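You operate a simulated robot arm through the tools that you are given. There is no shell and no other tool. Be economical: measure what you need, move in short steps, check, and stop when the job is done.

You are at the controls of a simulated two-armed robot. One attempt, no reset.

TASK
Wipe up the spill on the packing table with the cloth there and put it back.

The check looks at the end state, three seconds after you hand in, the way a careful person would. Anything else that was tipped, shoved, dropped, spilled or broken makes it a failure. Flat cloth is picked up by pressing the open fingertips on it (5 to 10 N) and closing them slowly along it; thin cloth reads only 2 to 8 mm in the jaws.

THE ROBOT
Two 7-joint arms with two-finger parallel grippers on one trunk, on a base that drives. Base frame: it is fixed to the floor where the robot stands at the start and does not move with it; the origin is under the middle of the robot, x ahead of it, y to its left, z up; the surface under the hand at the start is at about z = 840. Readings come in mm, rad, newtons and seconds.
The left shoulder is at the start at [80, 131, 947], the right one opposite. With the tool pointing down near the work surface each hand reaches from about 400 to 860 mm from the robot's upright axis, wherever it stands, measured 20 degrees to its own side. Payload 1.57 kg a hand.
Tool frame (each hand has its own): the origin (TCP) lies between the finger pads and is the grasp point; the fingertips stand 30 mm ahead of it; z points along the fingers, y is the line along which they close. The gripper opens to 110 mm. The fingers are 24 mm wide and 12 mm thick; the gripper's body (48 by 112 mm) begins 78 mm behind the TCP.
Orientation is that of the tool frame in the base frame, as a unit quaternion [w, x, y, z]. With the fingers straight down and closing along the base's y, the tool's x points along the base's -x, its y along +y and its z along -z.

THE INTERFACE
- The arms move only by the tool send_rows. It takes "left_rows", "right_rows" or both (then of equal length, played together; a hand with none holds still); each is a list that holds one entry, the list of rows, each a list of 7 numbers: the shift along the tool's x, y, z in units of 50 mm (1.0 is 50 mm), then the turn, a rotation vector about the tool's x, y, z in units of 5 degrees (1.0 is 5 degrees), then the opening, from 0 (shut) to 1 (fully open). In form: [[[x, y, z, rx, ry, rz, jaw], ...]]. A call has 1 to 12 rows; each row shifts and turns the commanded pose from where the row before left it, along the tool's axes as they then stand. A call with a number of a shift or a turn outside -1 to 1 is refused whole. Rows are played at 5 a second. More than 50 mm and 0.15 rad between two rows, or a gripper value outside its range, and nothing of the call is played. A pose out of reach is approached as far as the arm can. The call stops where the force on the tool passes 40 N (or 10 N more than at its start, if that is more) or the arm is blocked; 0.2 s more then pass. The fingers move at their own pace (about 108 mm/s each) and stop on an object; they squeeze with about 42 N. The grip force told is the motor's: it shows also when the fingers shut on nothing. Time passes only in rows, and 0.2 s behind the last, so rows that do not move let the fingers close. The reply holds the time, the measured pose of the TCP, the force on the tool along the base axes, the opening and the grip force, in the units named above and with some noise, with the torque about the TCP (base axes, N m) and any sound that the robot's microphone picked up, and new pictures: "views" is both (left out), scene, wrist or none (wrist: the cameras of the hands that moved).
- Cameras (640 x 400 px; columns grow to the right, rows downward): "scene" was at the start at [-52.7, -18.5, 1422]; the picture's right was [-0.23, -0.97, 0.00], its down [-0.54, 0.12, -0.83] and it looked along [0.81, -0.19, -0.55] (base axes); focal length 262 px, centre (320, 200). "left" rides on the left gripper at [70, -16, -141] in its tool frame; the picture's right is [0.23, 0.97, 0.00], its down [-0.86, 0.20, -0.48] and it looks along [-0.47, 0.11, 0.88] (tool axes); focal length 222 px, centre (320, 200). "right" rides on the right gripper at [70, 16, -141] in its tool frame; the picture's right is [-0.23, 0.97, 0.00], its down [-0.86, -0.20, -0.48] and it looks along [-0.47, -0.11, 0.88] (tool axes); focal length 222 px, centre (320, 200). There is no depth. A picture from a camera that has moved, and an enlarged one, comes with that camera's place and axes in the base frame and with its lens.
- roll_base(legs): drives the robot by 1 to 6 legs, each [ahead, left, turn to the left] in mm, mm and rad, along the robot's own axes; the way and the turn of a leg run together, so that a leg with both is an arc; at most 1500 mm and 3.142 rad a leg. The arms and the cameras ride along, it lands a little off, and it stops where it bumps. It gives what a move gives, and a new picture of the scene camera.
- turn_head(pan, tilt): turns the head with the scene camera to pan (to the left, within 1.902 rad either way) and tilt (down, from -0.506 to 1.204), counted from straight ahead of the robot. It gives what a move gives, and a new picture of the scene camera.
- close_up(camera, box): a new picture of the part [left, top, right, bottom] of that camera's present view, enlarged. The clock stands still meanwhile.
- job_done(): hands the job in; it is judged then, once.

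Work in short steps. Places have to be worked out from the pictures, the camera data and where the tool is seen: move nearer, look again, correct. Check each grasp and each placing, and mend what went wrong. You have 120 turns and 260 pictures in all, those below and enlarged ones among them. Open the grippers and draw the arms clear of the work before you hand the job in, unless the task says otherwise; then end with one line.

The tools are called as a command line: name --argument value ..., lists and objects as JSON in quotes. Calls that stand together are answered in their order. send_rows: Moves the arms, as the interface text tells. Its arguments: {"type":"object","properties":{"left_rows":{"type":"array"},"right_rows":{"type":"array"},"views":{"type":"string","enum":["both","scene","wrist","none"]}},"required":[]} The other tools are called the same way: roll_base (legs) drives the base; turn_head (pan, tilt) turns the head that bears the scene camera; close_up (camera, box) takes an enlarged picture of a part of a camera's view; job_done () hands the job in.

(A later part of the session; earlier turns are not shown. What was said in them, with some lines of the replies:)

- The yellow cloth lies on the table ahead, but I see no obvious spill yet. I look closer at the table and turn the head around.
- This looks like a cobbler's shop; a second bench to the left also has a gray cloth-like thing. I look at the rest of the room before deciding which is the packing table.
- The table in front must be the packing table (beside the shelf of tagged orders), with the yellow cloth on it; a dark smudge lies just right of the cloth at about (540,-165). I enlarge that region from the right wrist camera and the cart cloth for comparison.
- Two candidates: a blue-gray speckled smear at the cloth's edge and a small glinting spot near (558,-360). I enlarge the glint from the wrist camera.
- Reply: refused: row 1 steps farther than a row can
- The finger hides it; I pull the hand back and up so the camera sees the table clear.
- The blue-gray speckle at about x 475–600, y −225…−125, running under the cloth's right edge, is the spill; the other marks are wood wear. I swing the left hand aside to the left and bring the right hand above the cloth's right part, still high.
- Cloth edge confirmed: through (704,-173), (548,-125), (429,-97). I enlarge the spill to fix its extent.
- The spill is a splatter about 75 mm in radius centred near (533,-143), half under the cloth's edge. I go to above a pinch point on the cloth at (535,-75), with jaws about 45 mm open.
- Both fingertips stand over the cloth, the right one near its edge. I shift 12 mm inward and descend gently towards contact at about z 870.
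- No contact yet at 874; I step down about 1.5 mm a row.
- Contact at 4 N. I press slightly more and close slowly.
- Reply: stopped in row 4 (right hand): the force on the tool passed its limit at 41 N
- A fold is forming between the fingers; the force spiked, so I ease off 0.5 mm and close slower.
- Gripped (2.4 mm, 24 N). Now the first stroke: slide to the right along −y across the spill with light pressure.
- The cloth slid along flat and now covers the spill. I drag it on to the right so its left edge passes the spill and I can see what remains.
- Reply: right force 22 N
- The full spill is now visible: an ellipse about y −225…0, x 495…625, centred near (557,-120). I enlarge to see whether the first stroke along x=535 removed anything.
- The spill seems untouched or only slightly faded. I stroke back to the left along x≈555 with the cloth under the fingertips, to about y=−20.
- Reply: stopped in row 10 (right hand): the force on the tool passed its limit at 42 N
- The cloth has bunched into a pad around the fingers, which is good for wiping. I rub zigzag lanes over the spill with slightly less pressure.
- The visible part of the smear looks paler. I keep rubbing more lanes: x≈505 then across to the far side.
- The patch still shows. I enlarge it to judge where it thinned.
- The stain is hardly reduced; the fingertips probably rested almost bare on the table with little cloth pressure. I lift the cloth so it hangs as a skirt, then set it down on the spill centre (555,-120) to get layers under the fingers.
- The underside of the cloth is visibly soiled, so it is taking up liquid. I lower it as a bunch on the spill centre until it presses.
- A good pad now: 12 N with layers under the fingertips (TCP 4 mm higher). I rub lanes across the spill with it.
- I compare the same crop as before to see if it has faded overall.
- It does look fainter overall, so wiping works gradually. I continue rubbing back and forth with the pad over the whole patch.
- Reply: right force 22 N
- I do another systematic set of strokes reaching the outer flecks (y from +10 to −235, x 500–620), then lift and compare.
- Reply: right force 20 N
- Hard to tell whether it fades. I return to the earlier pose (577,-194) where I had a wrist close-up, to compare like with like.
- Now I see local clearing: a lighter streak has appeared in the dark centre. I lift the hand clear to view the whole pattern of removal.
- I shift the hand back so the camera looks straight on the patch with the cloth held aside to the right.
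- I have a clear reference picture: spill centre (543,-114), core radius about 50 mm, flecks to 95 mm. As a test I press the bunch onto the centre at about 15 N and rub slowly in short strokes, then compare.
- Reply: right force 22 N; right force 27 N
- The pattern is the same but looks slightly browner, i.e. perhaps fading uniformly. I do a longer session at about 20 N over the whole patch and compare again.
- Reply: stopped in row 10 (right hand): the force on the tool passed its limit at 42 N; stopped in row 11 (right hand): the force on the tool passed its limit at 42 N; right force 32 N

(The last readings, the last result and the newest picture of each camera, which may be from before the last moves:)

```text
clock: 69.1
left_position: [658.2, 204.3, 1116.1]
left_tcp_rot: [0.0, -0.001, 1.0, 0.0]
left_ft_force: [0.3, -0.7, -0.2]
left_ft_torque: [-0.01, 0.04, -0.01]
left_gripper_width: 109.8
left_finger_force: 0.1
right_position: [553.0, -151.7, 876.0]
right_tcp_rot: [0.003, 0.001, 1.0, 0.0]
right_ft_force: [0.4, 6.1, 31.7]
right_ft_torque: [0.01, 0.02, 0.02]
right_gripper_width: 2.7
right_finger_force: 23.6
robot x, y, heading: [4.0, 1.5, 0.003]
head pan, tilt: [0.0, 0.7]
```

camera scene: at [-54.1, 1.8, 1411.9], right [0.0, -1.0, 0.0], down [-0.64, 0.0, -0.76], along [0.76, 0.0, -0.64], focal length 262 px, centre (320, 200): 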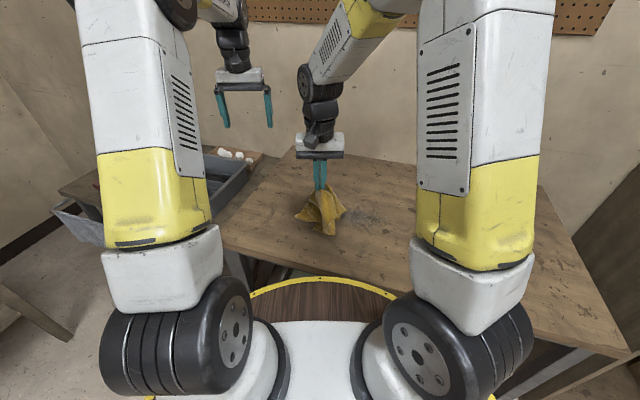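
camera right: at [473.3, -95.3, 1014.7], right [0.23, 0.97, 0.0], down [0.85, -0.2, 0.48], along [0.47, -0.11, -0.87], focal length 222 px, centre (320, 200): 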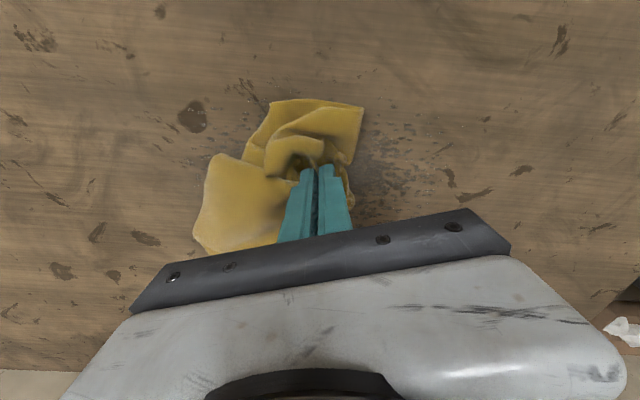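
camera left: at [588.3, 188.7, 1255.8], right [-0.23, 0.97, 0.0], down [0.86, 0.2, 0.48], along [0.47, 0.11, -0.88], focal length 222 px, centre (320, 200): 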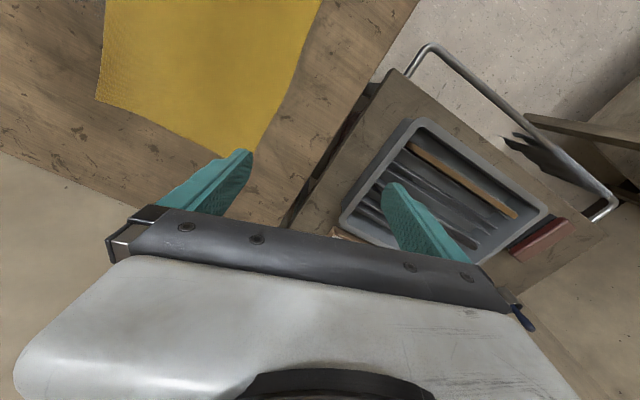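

Now I lift to the reference pose for comparison.

send_rows --right_rows '[[[0, 0, -0.9, 0, 0, 0, 0], [0, 0, -0.9, 0, 0, 0, 0], [0, -0.9, -0.3, 0, 0, 0, 0], [-0.14, -0.95, 0, 0, 0, 0, 0], [-0.14, -0.97, 0, 0, 0, 0, 0], [0, 0, 0, 0, 0, 0, 0]]]' --views "wrist"

close_up --camera "right" --box '[340, 0, 580, 150]'

close_up --camera "scene" --box '[310, 190, 406, 250]'

```text
clock: 70.5
left_position: [657.6, 203.1, 1112.9]
left_tcp_rot: [-0.001, 0.0, 1.0, 0.0]
left_ft_force: [0.5, -0.6, 0.7]
left_ft_torque: [0.0, -0.01, 0.0]
left_gripper_width: 109.9
left_finger_force: 0.0
right_position: [565.5, -293.7, 980.1]
right_tcp_rot: [0.002, 0.0, 1.0, 0.0]
right_ft_force: [0.6, -0.1, 0.3]
right_ft_torque: [0.02, 0.02, 0.01]
right_gripper_width: 2.2
right_finger_force: 23.9
robot x, y, heading: [0.1, 6.9, 0.006]
head pan, tilt: [0.0, 0.7]
camera right: at [496.2, -276.7, 1120.6], right [0.23, 0.97, 0.0], down [0.85, -0.2, 0.48], along [0.47, -0.11, -0.88], focal length 222 px, centre (320, 200)
```

right: 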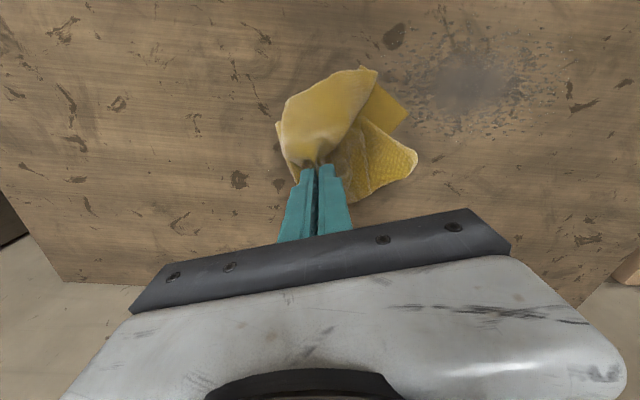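

```text
2.67 times, centred on (460, 75) of right
camera zoom: at [496.2, -276.7, 1120.6], right [0.23, 0.97, 0.0], down [0.85, -0.2, 0.48], along [0.47, -0.11, -0.88], focal length 592 px, centre (-53, 533)
```

zoom: 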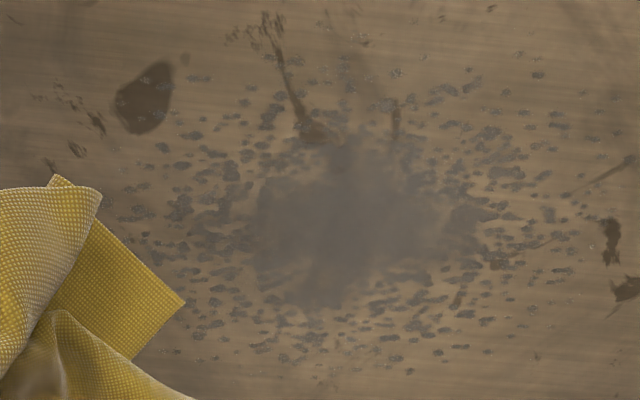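

```text
6.67 times, centred on (358, 220) of scene
camera zoom: at [-54.5, 1.6, 1411.9], right [0.0, -1.0, 0.0], down [-0.64, 0.0, -0.76], along [0.76, 0.0, -0.64], focal length 1746 px, centre (67, 67)
```

zoom: 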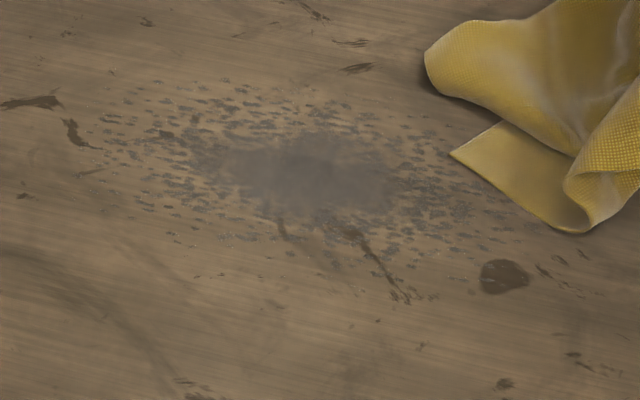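

The speckle does not respond at all: it looks like an old dry stain in the wood. The glints near (558,-340), which stayed in place while the cameras moved, point to a clear wet puddle there. I look at that spot closely.

close_up --camera "scene" --box '[380, 170, 476, 230]'

close_up --camera "right" --box '[100, 40, 340, 190]'

```text
6.67 times, centred on (428, 200) of scene
camera zoom: at [-54.5, 1.6, 1411.9], right [0.0, -1.0, 0.0], down [-0.64, 0.0, -0.76], along [0.76, 0.0, -0.64], focal length 1746 px, centre (-400, 200)
```

zoom: 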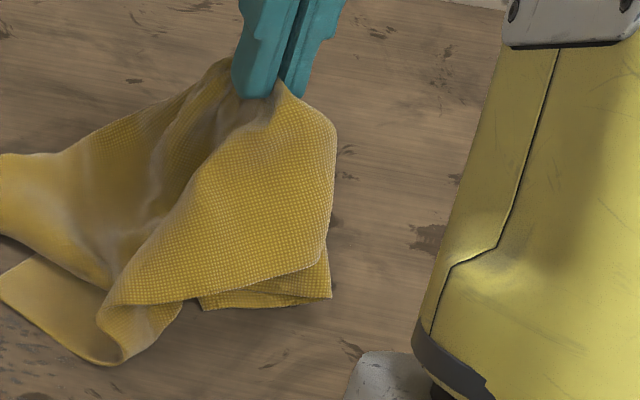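

```text
2.67 times, centred on (220, 115) of right
camera zoom: at [496.2, -276.7, 1120.6], right [0.23, 0.97, 0.0], down [0.85, -0.2, 0.48], along [0.47, -0.11, -0.88], focal length 592 px, centre (587, 427)
```

zoom: 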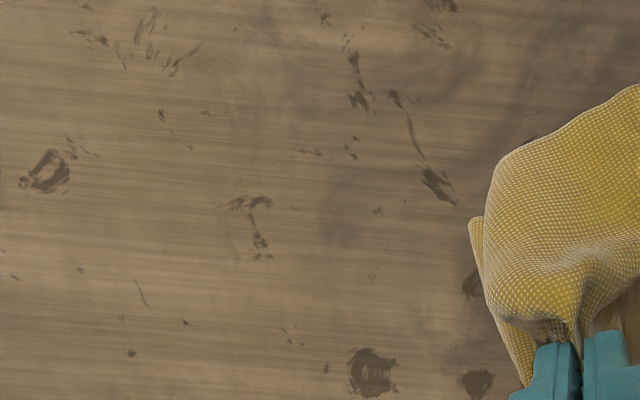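

I carry the cloth left and up, away from that spot, and look at it from both cameras.

send_rows --right_rows '[[[0.1, 0.6, -0.7, 0, 0, 0, 0], [0.1, 0.9, -0.3, 0, 0, 0, 0], [0.1, 0.9, 0, 0, 0, 0, 0], [0, 0.9, 0, 0, 0, 0, 0]]]' --views "both"

close_up --camera "scene" --box '[370, 170, 466, 230]'

close_up --camera "right" --box '[60, 40, 300, 190]'

```text
clock: 71.5
left_position: [657.3, 203.1, 1115.0]
left_tcp_rot: [0.0, 0.001, 1.0, 0.0]
left_ft_force: [-0.2, -0.5, 0.3]
left_ft_torque: [0.06, 0.01, 0.0]
left_gripper_width: 110.0
left_finger_force: 0.0
right_position: [551.6, -128.3, 1030.6]
right_tcp_rot: [0.002, 0.001, 1.0, 0.001]
right_ft_force: [-0.6, 0.2, -0.8]
right_ft_torque: [0.0, -0.01, 0.02]
right_gripper_width: 2.5
right_finger_force: 24.2
robot x, y, heading: [-3.7, -1.3, 0.002]
head pan, tilt: [0.0, 0.7]
camera scene: at [-54.5, 1.2, 1411.9], right [0.0, -1.0, 0.0], down [-0.64, 0.0, -0.76], along [0.76, 0.0, -0.64], focal length 262 px, centre (320, 200)
camera right: at [480.9, -111.6, 1170.9], right [0.23, 0.97, 0.0], down [0.85, -0.2, 0.48], along [0.47, -0.11, -0.88], focal length 222 px, centre (320, 200)
```

scene: 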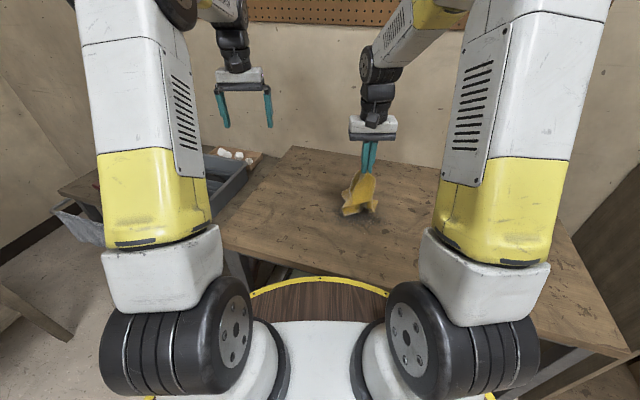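
right: 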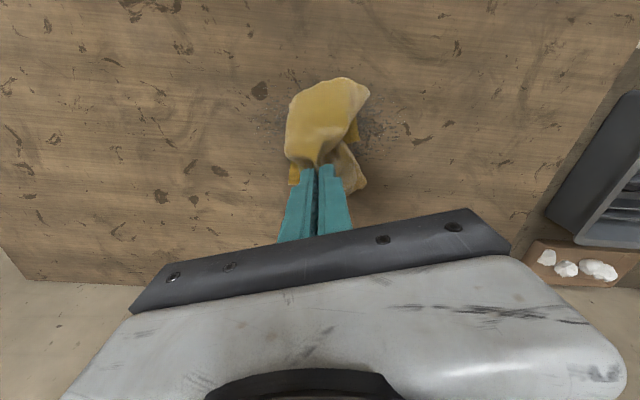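

```text
6.67 times, centred on (418, 200) of scene
camera zoom: at [-54.5, 1.2, 1411.9], right [0.0, -1.0, 0.0], down [-0.64, 0.0, -0.76], along [0.76, 0.0, -0.64], focal length 1746 px, centre (-333, 200)
```

zoom: 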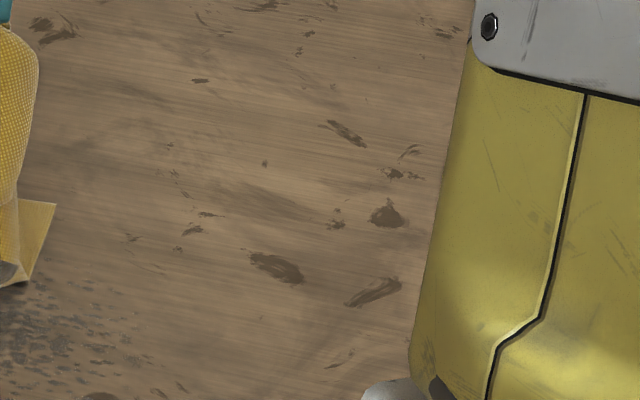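

```text
2.67 times, centred on (180, 115) of right
camera zoom: at [480.9, -111.6, 1170.9], right [0.23, 0.97, 0.0], down [0.85, -0.2, 0.48], along [0.47, -0.11, -0.88], focal length 592 px, centre (693, 427)
```

zoom: 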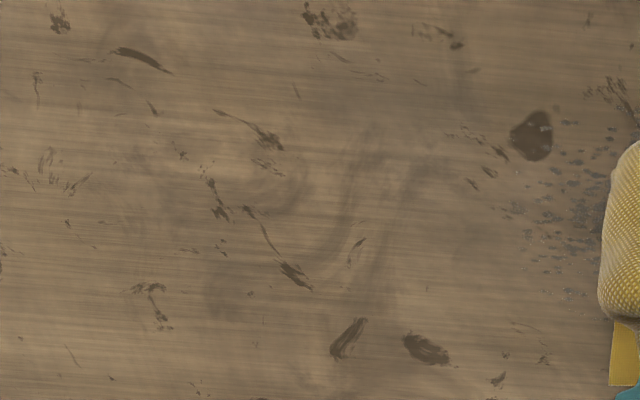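

From the unchanged scene camera the two glints and the glossy smear that lay between those dark marks are gone: the clear puddle near (558,-335) was the spill and the flat drag took it up. I check from the earlier wrist pose (446,-549,1139), where it sparkled, for leftovers.

send_rows --right_rows '[[[0.2, -0.9, 0, 0, 0, 0, 0], [0.2, -0.9, 0, 0, 0, 0, 0], [0.2, -0.9, 0, 0, 0, 0, 0], [0.2, -0.9, -0.3, 0, 0, 0, 0], [0.2, -0.9, -0.3, 0, 0, 0, 0], [0.2, -0.9, -0.3, 0, 0, 0, 0], [0.3, -0.9, -0.3, 0, 0, 0, 0], [0.3, -0.9, -0.3, 0, 0, 0, 0], [0.3, -0.9, -0.3, 0, 0, 0, 0], [0, -0.3, -0.3, 0, 0, 0, 0]]]' --views "both"

close_up --camera "right" --box '[360, 100, 520, 200]'

close_up --camera "scene" --box '[320, 170, 480, 270]'

```text
clock: 73.7
left_position: [658.0, 203.3, 1113.4]
left_tcp_rot: [0.0, 0.0, 1.0, 0.0]
left_ft_force: [1.0, 0.0, 0.2]
left_ft_torque: [0.02, 0.07, 0.0]
left_gripper_width: 109.9
left_finger_force: 0.0
right_position: [446.0, -548.2, 1135.4]
right_tcp_rot: [0.002, 0.001, 1.0, 0.0]
right_ft_force: [-0.2, -0.1, -0.2]
right_ft_torque: [0.03, 0.0, -0.02]
right_gripper_width: 2.5
right_finger_force: 23.9
robot x, y, heading: [-1.0, -0.1, -0.005]
head pan, tilt: [0.0, 0.7]
camera scene: at [-54.4, 1.6, 1411.9], right [0.0, -1.0, 0.0], down [-0.64, 0.0, -0.76], along [0.76, 0.0, -0.64], focal length 262 px, centre (320, 200)
camera right: at [375.7, -532.0, 1275.0], right [0.23, 0.97, 0.0], down [0.85, -0.2, 0.48], along [0.47, -0.11, -0.88], focal length 222 px, centre (320, 200)
```

scene: 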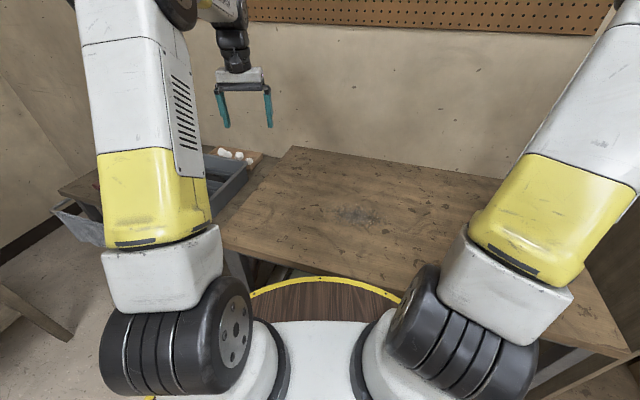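
right: 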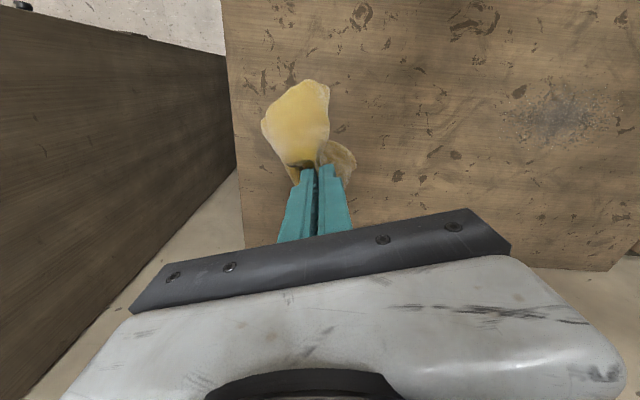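

```text
4.00 times, centred on (440, 150) of right
camera zoom: at [375.7, -532.0, 1275.0], right [0.23, 0.97, 0.0], down [0.85, -0.2, 0.48], along [0.47, -0.11, -0.88], focal length 888 px, centre (-160, 400)
```

zoom: 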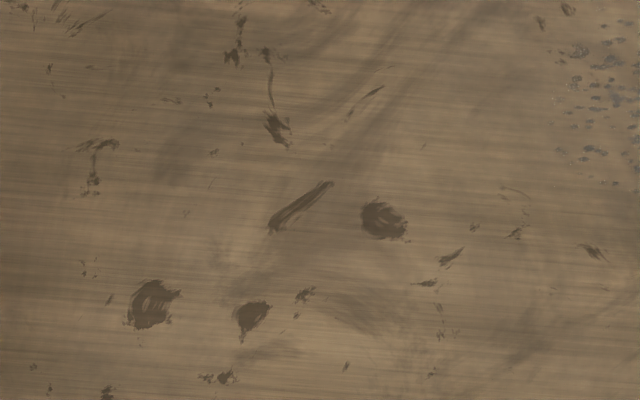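

```text
4.00 times, centred on (400, 220) of scene
camera zoom: at [-54.4, 1.6, 1411.9], right [0.0, -1.0, 0.0], down [-0.64, 0.0, -0.76], along [0.76, 0.0, -0.64], focal length 1047 px, centre (0, 120)
```

zoom: 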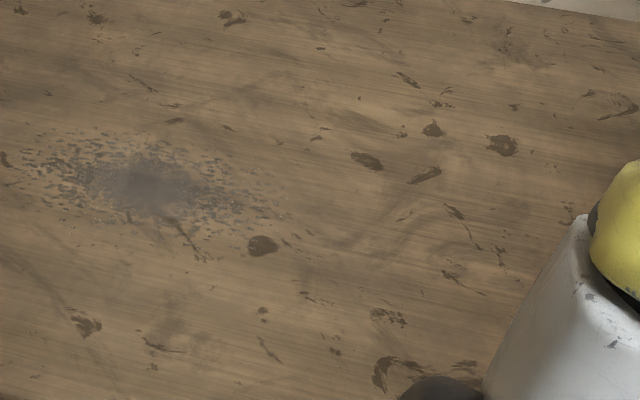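

The wet patch is gone from both views; the dry speckle stain stays as part of the wood. For safety I give the place (560,-340) one more gentle rub with the cloth.

send_rows --right_rows '[[[-0.5, 0.8, 0, 0, 0, 0, 0], [-0.5, 0.8, 0, 0, 0, 0, 0], [-0.5, 0.8, 0, 0, 0, 0, 0], [-0.5, 0.8, 0, 0, 0, 0, 0], [-0.28, 0.86, 0, 0, 0, 0, 0], [0, 0, 0.95, 0, 0, 0, 0], [0, 0, 0.95, 0, 0, 0, 0], [0, 0, 0.95, 0, 0, 0, 0], [0, 0, 0.95, 0, 0, 0, 0], [0, 0, 0.95, 0, 0, 0, 0], [0, 0, 0.3, 0, 0, 0, 0], [0, 0, 0, 0, 0, 0, 0]]]' --views "wrist"

```text
clock: 76.3
left_position: [658.6, 203.1, 1114.4]
left_tcp_rot: [0.0, 0.0, 1.0, -0.001]
left_ft_force: [0.8, 0.3, -0.4]
left_ft_torque: [-0.01, -0.01, 0.01]
left_gripper_width: 110.2
left_finger_force: 0.0
right_position: [561.7, -345.3, 882.9]
right_tcp_rot: [0.002, 0.001, 1.0, 0.0]
right_ft_force: [0.3, 1.2, 2.8]
right_ft_torque: [-0.02, 0.01, 0.01]
right_gripper_width: 2.3
right_finger_force: 24.0
robot x, y, heading: [2.6, -0.8, 0.004]
head pan, tilt: [0.0, 0.7]
camera right: at [491.1, -328.3, 1023.5], right [0.23, 0.97, 0.0], down [0.85, -0.2, 0.48], along [0.47, -0.11, -0.88], focal length 222 px, centre (320, 200)
```

right: 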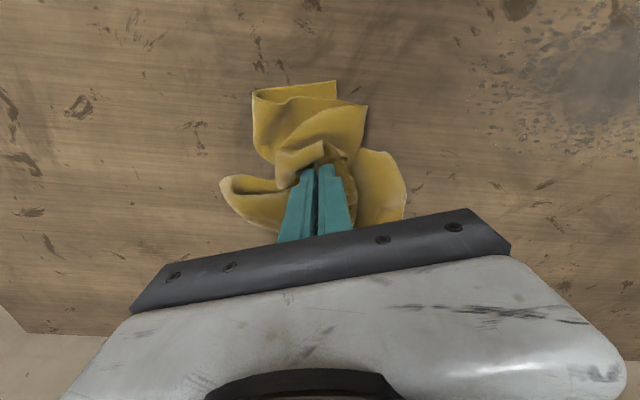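

Light contact on the pad; I press a few mm and rub over ±40 mm in both directions.

send_rows --right_rows '[[[0, 0.4, 0.1, 0, 0, 0, 0], [0, 0.5, 0.03, 0, 0, 0, 0], [0.6, 0, 0, 0, 0, 0, 0], [0, -0.6, 0, 0, 0, 0, 0], [0, -0.6, 0, 0, 0, 0, 0], [0, -0.6, 0, 0, 0, 0, 0], [-0.6, 0, 0, 0, 0, 0, 0], [0, 0.6, 0, 0, 0, 0, 0], [0, 0.6, 0, 0, 0, 0, 0], [0, 0.6, 0, 0, 0, 0, 0], [-0.6, 0, 0, 0, 0, 0, 0], [0, -0.6, 0, 0, 0, 0, 0]]]' --views "none"

send_rows --right_rows '[[[0, -0.6, 0, 0, 0, 0, 0], [0, -0.6, 0, 0, 0, 0, 0], [0.3, 0.3, 0, 0, 0, 0, 0], [0.3, 0.4, 0, 0, 0, 0, 0], [0, 0, -0.9, 0, 0, 0, 0], [0, 0, -0.9, 0, 0, 0, 0], [0, 0, -0.9, 0, 0, 0, 0], [0, 0.3, -0.9, 0, 0, 0, 0], [0, 0.9, -0.4, 0, 0, 0, 0], [0, 0.95, 0, 0, 0, 0, 0], [0, 0.95, 0, 0, 0, 0, 0], [0, 0.95, 0, 0, 0, 0, 0]]]' --views "both"

close_up --camera "right" --box '[0, 0, 320, 200]'

close_up --camera "scene" --box '[320, 170, 480, 270]'

```text
clock: 78.9
left_position: [657.7, 204.2, 1114.4]
left_tcp_rot: [0.001, 0.001, 1.0, 0.0]
left_ft_force: [-0.7, 0.2, 0.4]
left_ft_torque: [0.0, -0.01, 0.01]
left_gripper_width: 109.9
left_finger_force: 0.0
right_position: [590.7, -329.2, 876.1]
right_tcp_rot: [0.003, 0.0, 1.0, 0.0]
right_ft_force: [1.0, 3.1, 19.9]
right_ft_torque: [0.05, -0.1, 0.0]
right_gripper_width: 2.4
right_finger_force: 24.0
robot x, y, heading: [-3.6, -2.0, 0.004]
head pan, tilt: [0.0, 0.7]
```

```text
clock: 81.5
left_position: [657.0, 203.5, 1114.7]
left_tcp_rot: [0.0, 0.0, 1.0, 0.001]
left_ft_force: [-0.2, -0.5, -0.4]
left_ft_torque: [0.06, 0.0, -0.01]
left_gripper_width: 110.0
left_finger_force: 0.1
right_position: [560.1, -153.8, 1076.3]
right_tcp_rot: [0.002, 0.002, 1.0, 0.001]
right_ft_force: [-0.3, -0.4, -0.8]
right_ft_torque: [0.01, 0.0, -0.01]
right_gripper_width: 2.5
right_finger_force: 23.4
robot x, y, heading: [4.4, -0.5, -0.0]
head pan, tilt: [0.0, 0.7]
camera scene: at [-54.5, 1.2, 1411.9], right [0.0, -1.0, 0.0], down [-0.64, 0.0, -0.76], along [0.76, 0.0, -0.64], focal length 262 px, centre (320, 200)
camera right: at [490.0, -135.9, 1216.4], right [0.23, 0.97, 0.0], down [0.85, -0.2, 0.48], along [0.47, -0.11, -0.88], focal length 222 px, centre (320, 200)
```

scene: 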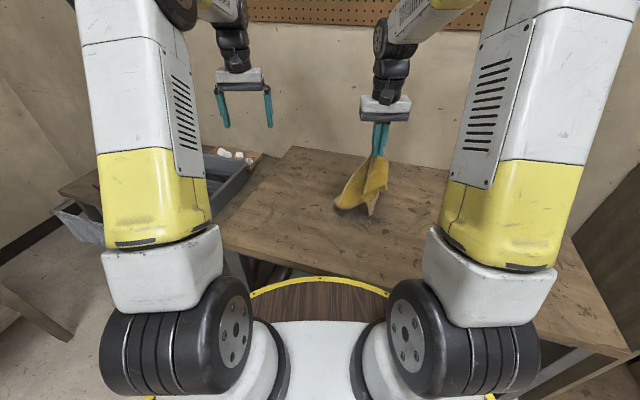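
right: 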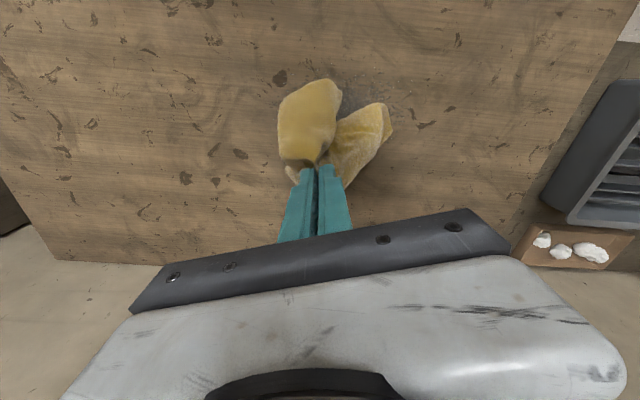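

```text
2.00 times, centred on (160, 100) of right
camera zoom: at [490.0, -135.9, 1216.4], right [0.23, 0.97, 0.0], down [0.85, -0.2, 0.48], along [0.47, -0.11, -0.88], focal length 444 px, centre (640, 400)
```

zoom: 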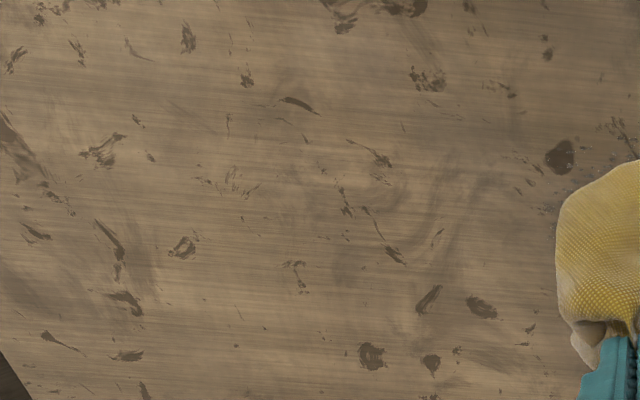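

```text
4.00 times, centred on (400, 220) of scene
camera zoom: at [-54.5, 1.2, 1411.9], right [0.0, -1.0, 0.0], down [-0.64, 0.0, -0.76], along [0.76, 0.0, -0.64], focal length 1047 px, centre (0, 120)
```

zoom: 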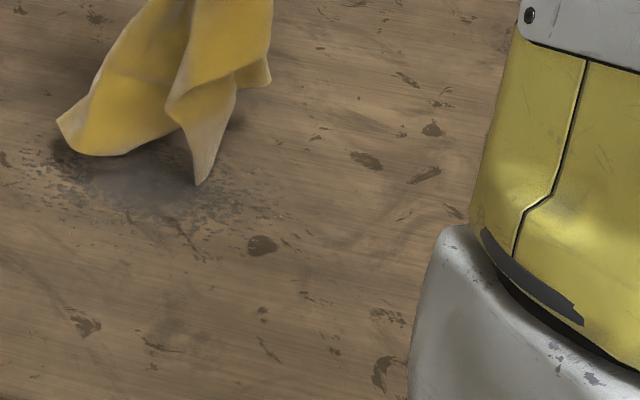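

The area is clean. Now I put the cloth back: left hand shifts out of the way, and the right hand carries the cloth to about (565,100), from where it will be laid down moving right so it trails flat.

send_rows --left_rows '[[[0, 0.9, 0, 0, 0, 0, 1], [0, 0.9, 0, 0, 0, 0, 1], [0, 0.9, 0, 0, 0, 0, 1], [0, 0, 0, 0, 0, 0, 1], [0, 0, 0, 0, 0, 0, 1], [0, 0, 0, 0, 0, 0, 1], [0, 0, 0, 0, 0, 0, 1], [0, 0, 0, 0, 0, 0, 1]]]' --right_rows '[[[0, 0.8, -0.2, 0, 0, 0, 0], [0, 0.8, 0, 0, 0, 0, 0], [0, 0.8, 0, 0, 0, 0, 0], [0, 0.9, 0, 0, 0, 0, 0], [0, 0.9, 0, 0, 0, 0, 0], [0, 0.8, 0, 0, 0, 0, 0], [0, 0, 0, 0, 0, 0, 0], [0, 0, 0, 0, 0, 0, 0]]]' --views "both"

```text
clock: 83.3
left_position: [655.2, 339.8, 1113.8]
left_tcp_rot: [0.0, 0.0, 1.0, -0.001]
left_ft_force: [0.1, 0.5, -0.8]
left_ft_torque: [-0.03, -0.02, 0.05]
left_gripper_width: 109.9
left_finger_force: 0.1
right_position: [559.4, 96.3, 1085.2]
right_tcp_rot: [0.002, 0.001, 1.0, -0.001]
right_ft_force: [1.1, -0.6, -0.6]
right_ft_torque: [-0.02, -0.01, -0.01]
right_gripper_width: 2.3
right_finger_force: 23.5
robot x, y, heading: [-0.5, 4.1, 0.001]
head pan, tilt: [0.0, 0.7]
camera scene: at [-54.4, 1.7, 1411.9], right [0.0, -1.0, 0.0], down [-0.64, 0.0, -0.76], along [0.76, 0.0, -0.64], focal length 262 px, centre (320, 200)
camera right: at [490.2, 114.0, 1226.3], right [0.23, 0.97, 0.0], down [0.85, -0.2, 0.48], along [0.47, -0.11, -0.88], focal length 222 px, centre (320, 200)
camera left: at [587.1, 323.8, 1253.8], right [-0.23, 0.97, 0.0], down [0.86, 0.2, 0.48], along [0.47, 0.11, -0.88], focal length 222 px, centre (320, 200)
```

scene: 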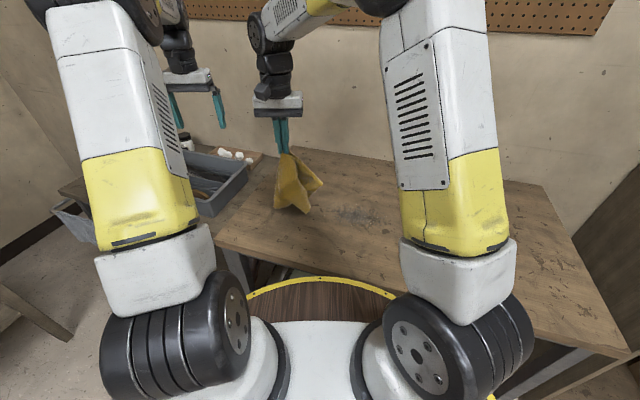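
right: 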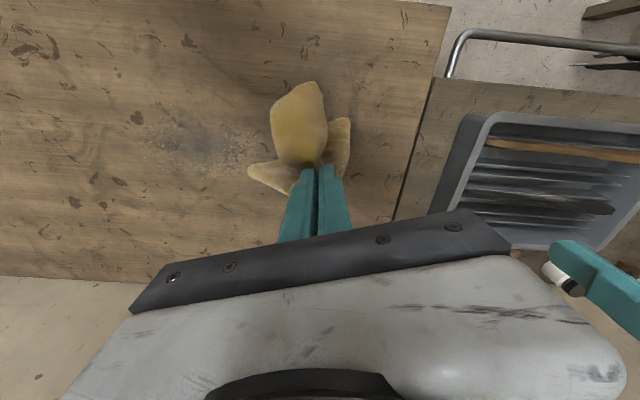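
left: 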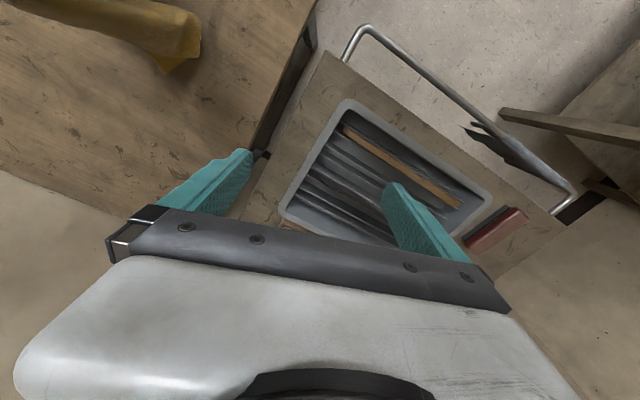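

I lay it down: first down to touch, then diagonally down and to the right.

send_rows --right_rows '[[[0, 0, 0.5, 0, 0, 0, 0], [0, 0, 0.5, 0, 0, 0, 0], [0, -0.35, 0.4, 0, 0, 0, 0], [0, -0.35, 0.4, 0, 0, 0, 0], [0, -0.35, 0.4, 0, 0, 0, 0], [0, -0.35, 0.4, 0, 0, 0, 0], [0, -0.4, 0.4, 0, 0, 0, 0], [0, -0.4, 0.4, 0, 0, 0, 0], [0, -0.4, 0.35, 0, 0, 0, 0], [0, -0.4, 0.25, 0, 0, 0, 0], [0, -0.4, 0.08, 0, 0, 0, 0]]]' --views "both"

```text
clock: 85.7
left_position: [656.6, 338.3, 1112.6]
left_tcp_rot: [0.0, 0.001, 1.0, -0.001]
left_ft_force: [-0.5, -0.1, -0.2]
left_ft_torque: [-0.03, -0.01, 0.02]
left_gripper_width: 109.8
left_finger_force: 0.1
right_position: [562.8, -73.9, 883.3]
right_tcp_rot: [0.001, 0.001, 1.0, 0.0]
right_ft_force: [0.1, -0.1, 0.4]
right_ft_torque: [0.0, -0.03, 0.01]
right_gripper_width: 2.4
right_finger_force: 23.6
robot x, y, heading: [-0.3, 1.5, -0.0]
head pan, tilt: [0.0, 0.7]
camera scene: at [-54.5, 1.8, 1411.9], right [0.0, -1.0, 0.0], down [-0.64, 0.0, -0.76], along [0.76, 0.0, -0.64], focal length 262 px, centre (320, 200)
camera right: at [491.8, -56.6, 1022.5], right [0.23, 0.97, 0.0], down [0.85, -0.2, 0.48], along [0.47, -0.11, -0.88], focal length 222 px, centre (320, 200)
```

scene: 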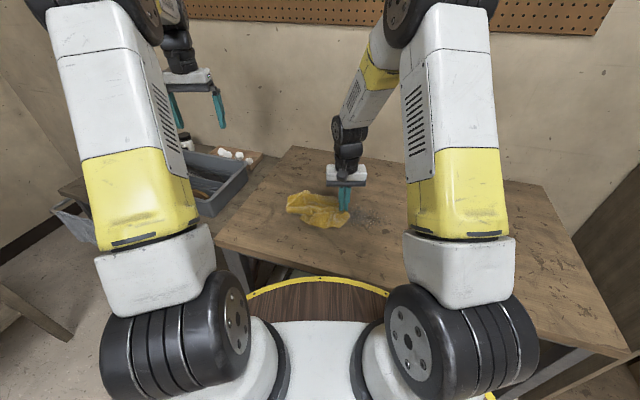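
right: 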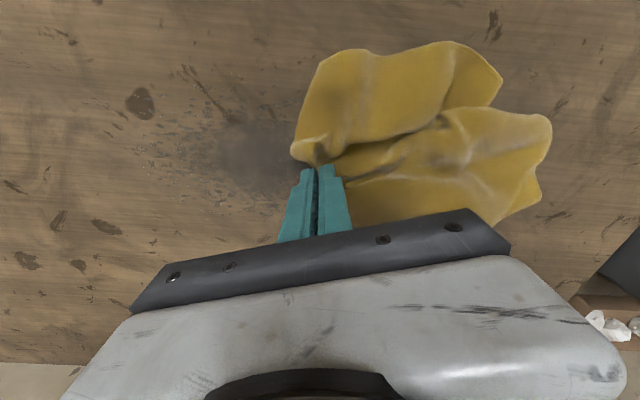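

It lies to the left of the grip as wished, only folded in depth. I set the tip down, open, and rise.

send_rows --right_rows '[[[0, 0, 0.18, 0, 0, 0, 0], [0, 0, 0, 0, 0, 0, 0.1], [0, 0, 0, 0, 0, 0, 0.2], [0, 0, -0.1, 0, 0, 0, 0.3], [0, 0, -0.6, 0, 0, 0, 0.4], [0, 0, -0.9, 0, 0, 0, 0.5], [0, 0, -0.9, 0, 0, 0, 0.5], [0, -0.9, 0, 0, 0, 0, 0.5], [0, -0.9, 0, 0, 0, 0, 0.5], [0, -0.9, 0, 0, 0, 0, 0.5]]]' --views "both"

close_up --camera "scene" --box '[220, 150, 412, 270]'

```text
clock: 87.9
left_position: [656.4, 340.2, 1110.9]
left_tcp_rot: [0.0, 0.0, 1.0, 0.0]
left_ft_force: [-0.1, 0.3, -0.1]
left_ft_torque: [-0.06, 0.02, -0.04]
left_gripper_width: 110.2
left_finger_force: 0.0
right_position: [560.4, -208.2, 996.8]
right_tcp_rot: [0.001, 0.0, 1.0, 0.0]
right_ft_force: [0.1, 0.3, -0.1]
right_ft_torque: [-0.03, -0.03, 0.02]
right_gripper_width: 55.1
right_finger_force: 0.0
robot x, y, heading: [-1.0, -1.2, -0.0]
head pan, tilt: [0.0, 0.7]
camera scene: at [-54.4, 2.0, 1411.9], right [0.0, -1.0, 0.0], down [-0.64, 0.0, -0.76], along [0.76, 0.0, -0.64], focal length 262 px, centre (320, 200)
camera right: at [490.4, -190.9, 1138.2], right [0.23, 0.97, 0.0], down [0.85, -0.2, 0.48], along [0.47, -0.11, -0.88], focal length 222 px, centre (320, 200)
```

scene: 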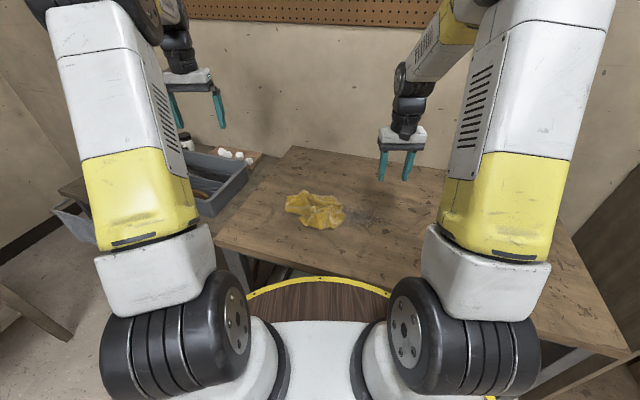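
right: 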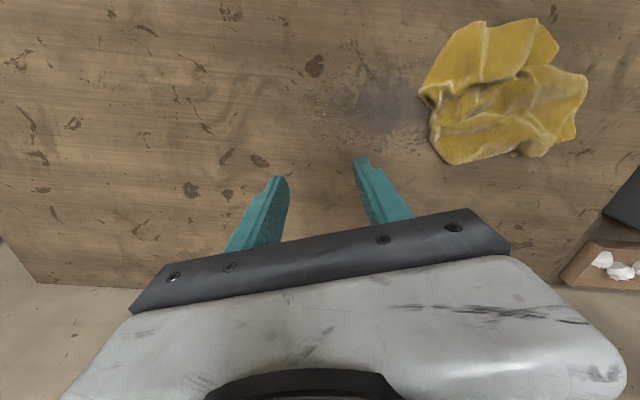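

```text
3.33 times, centred on (316, 210) of scene
camera zoom: at [-54.4, 2.0, 1411.9], right [0.0, -1.0, 0.0], down [-0.64, 0.0, -0.76], along [0.76, 0.0, -0.64], focal length 873 px, centre (333, 167)
```

zoom: 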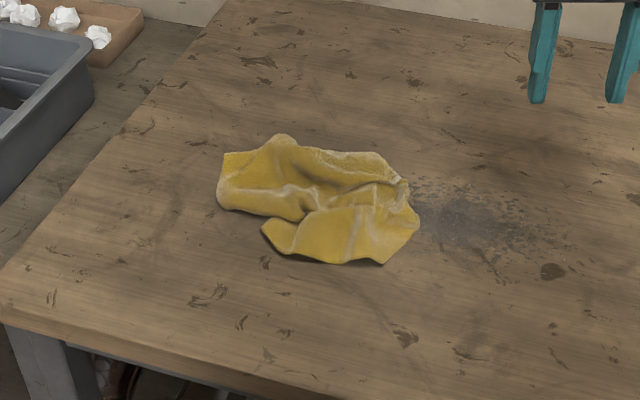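

The cloth is back at its spot (centre about (580,15), originally (600,0)), somewhat rumpled but lying on the table. I draw the right arm clear with open jaws, bring the left hand back towards its starting place, and check the whole table.

send_rows --left_rows '[[[0, -0.9, -0.2, 0, 0, 0, 1], [0, -0.9, 0, 0, 0, 0, 1], [0, -0.9, 0, 0, 0, 0, 1], [0, 0, 0, 0, 0, 0, 1], [0, 0, 0, 0, 0, 0, 1], [0, 0, 0, 0, 0, 0, 1], [0, 0, 0, 0, 0, 0, 1]]]' --right_rows '[[[0, 0, -0.9, 0, 0, 0, 1], [0, 0, -0.9, 0, 0, 0, 1], [0.4, -0.8, 0, 0, 0, 0, 1], [0.4, -0.8, 0, 0, 0, 0, 1], [0.4, -0.8, 0, 0, 0, 0, 1], [0.4, -0.8, 0, 0, 0, 0, 1], [0.4, -0.9, 0, 0, 0, 0, 1]]]' --views "both"

close_up --camera "scene" --box '[160, 130, 480, 330]'

close_up --camera "right" --box '[130, 0, 640, 300]'

```text
clock: 89.5
left_position: [657.4, 203.0, 1122.1]
left_tcp_rot: [0.0, 0.0, 1.0, 0.0]
left_ft_force: [0.7, 0.6, 0.7]
left_ft_torque: [-0.01, -0.04, -0.01]
left_gripper_width: 110.0
left_finger_force: 0.1
right_position: [459.1, -413.2, 1089.3]
right_tcp_rot: [0.002, 0.001, 1.0, 0.0]
right_ft_force: [-0.4, -0.4, 0.1]
right_ft_torque: [-0.05, 0.0, -0.02]
right_gripper_width: 110.0
right_finger_force: 0.0
robot x, y, heading: [0.3, 1.9, -0.001]
head pan, tilt: [0.0, 0.7]
camera scene: at [-54.3, 1.9, 1411.9], right [0.0, -1.0, 0.0], down [-0.64, 0.0, -0.76], along [0.76, 0.0, -0.64], focal length 262 px, centre (320, 200)
camera right: at [390.4, -395.9, 1228.5], right [0.23, 0.97, 0.0], down [0.85, -0.2, 0.48], along [0.47, -0.11, -0.88], focal length 222 px, centre (320, 200)
camera left: at [588.3, 188.7, 1264.2], right [-0.23, 0.97, 0.0], down [0.86, 0.2, 0.48], along [0.47, 0.11, -0.88], focal length 222 px, centre (320, 200)
```

scene: 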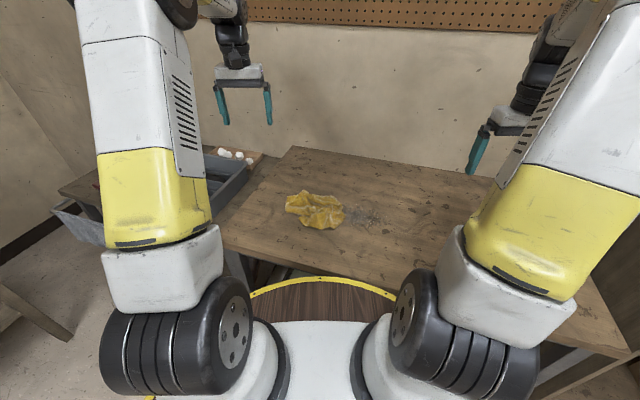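
right: 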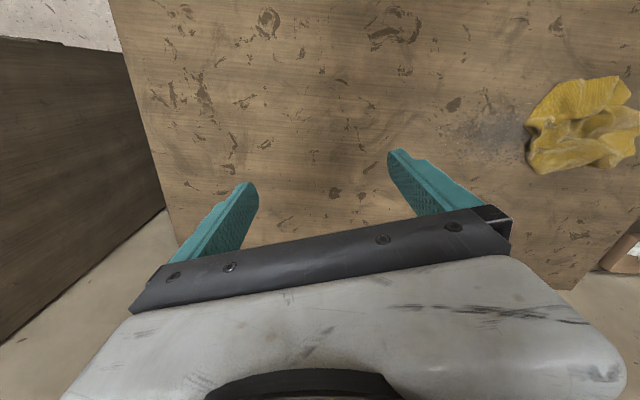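
left: 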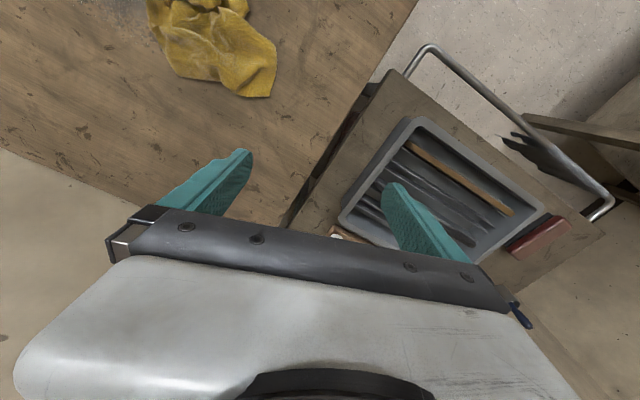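

```text
2.00 times, centred on (320, 230) of scene
camera zoom: at [-54.3, 1.9, 1411.9], right [0.0, -1.0, 0.0], down [-0.64, 0.0, -0.76], along [0.76, 0.0, -0.64], focal length 524 px, centre (320, 140)
```

zoom: 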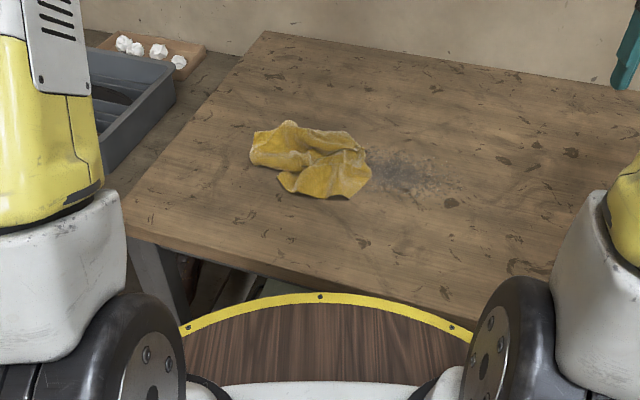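

```text
1.25 times, centred on (385, 150) of right
camera zoom: at [390.4, -395.9, 1228.5], right [0.23, 0.97, 0.0], down [0.85, -0.2, 0.48], along [0.47, -0.11, -0.88], focal length 279 px, centre (238, 263)
```

zoom: 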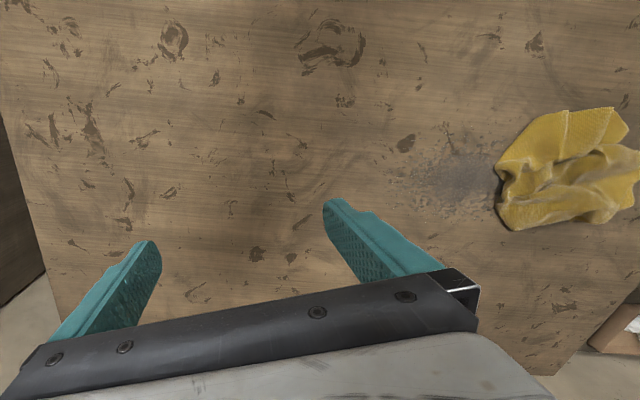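

The wet patch is gone, the cloth lies back in its place, the arms are clear and nothing else moved. I hand in.

job_done

```text
The job is handed in.
```

I wiped up the clear wet spill and put the cloth back about 30 mm from where its centre was. It is rumpled rather than flat, and the grey speckled mark beside it is still there because it did not change under repeated wiping, so I took it for an old dry stain.
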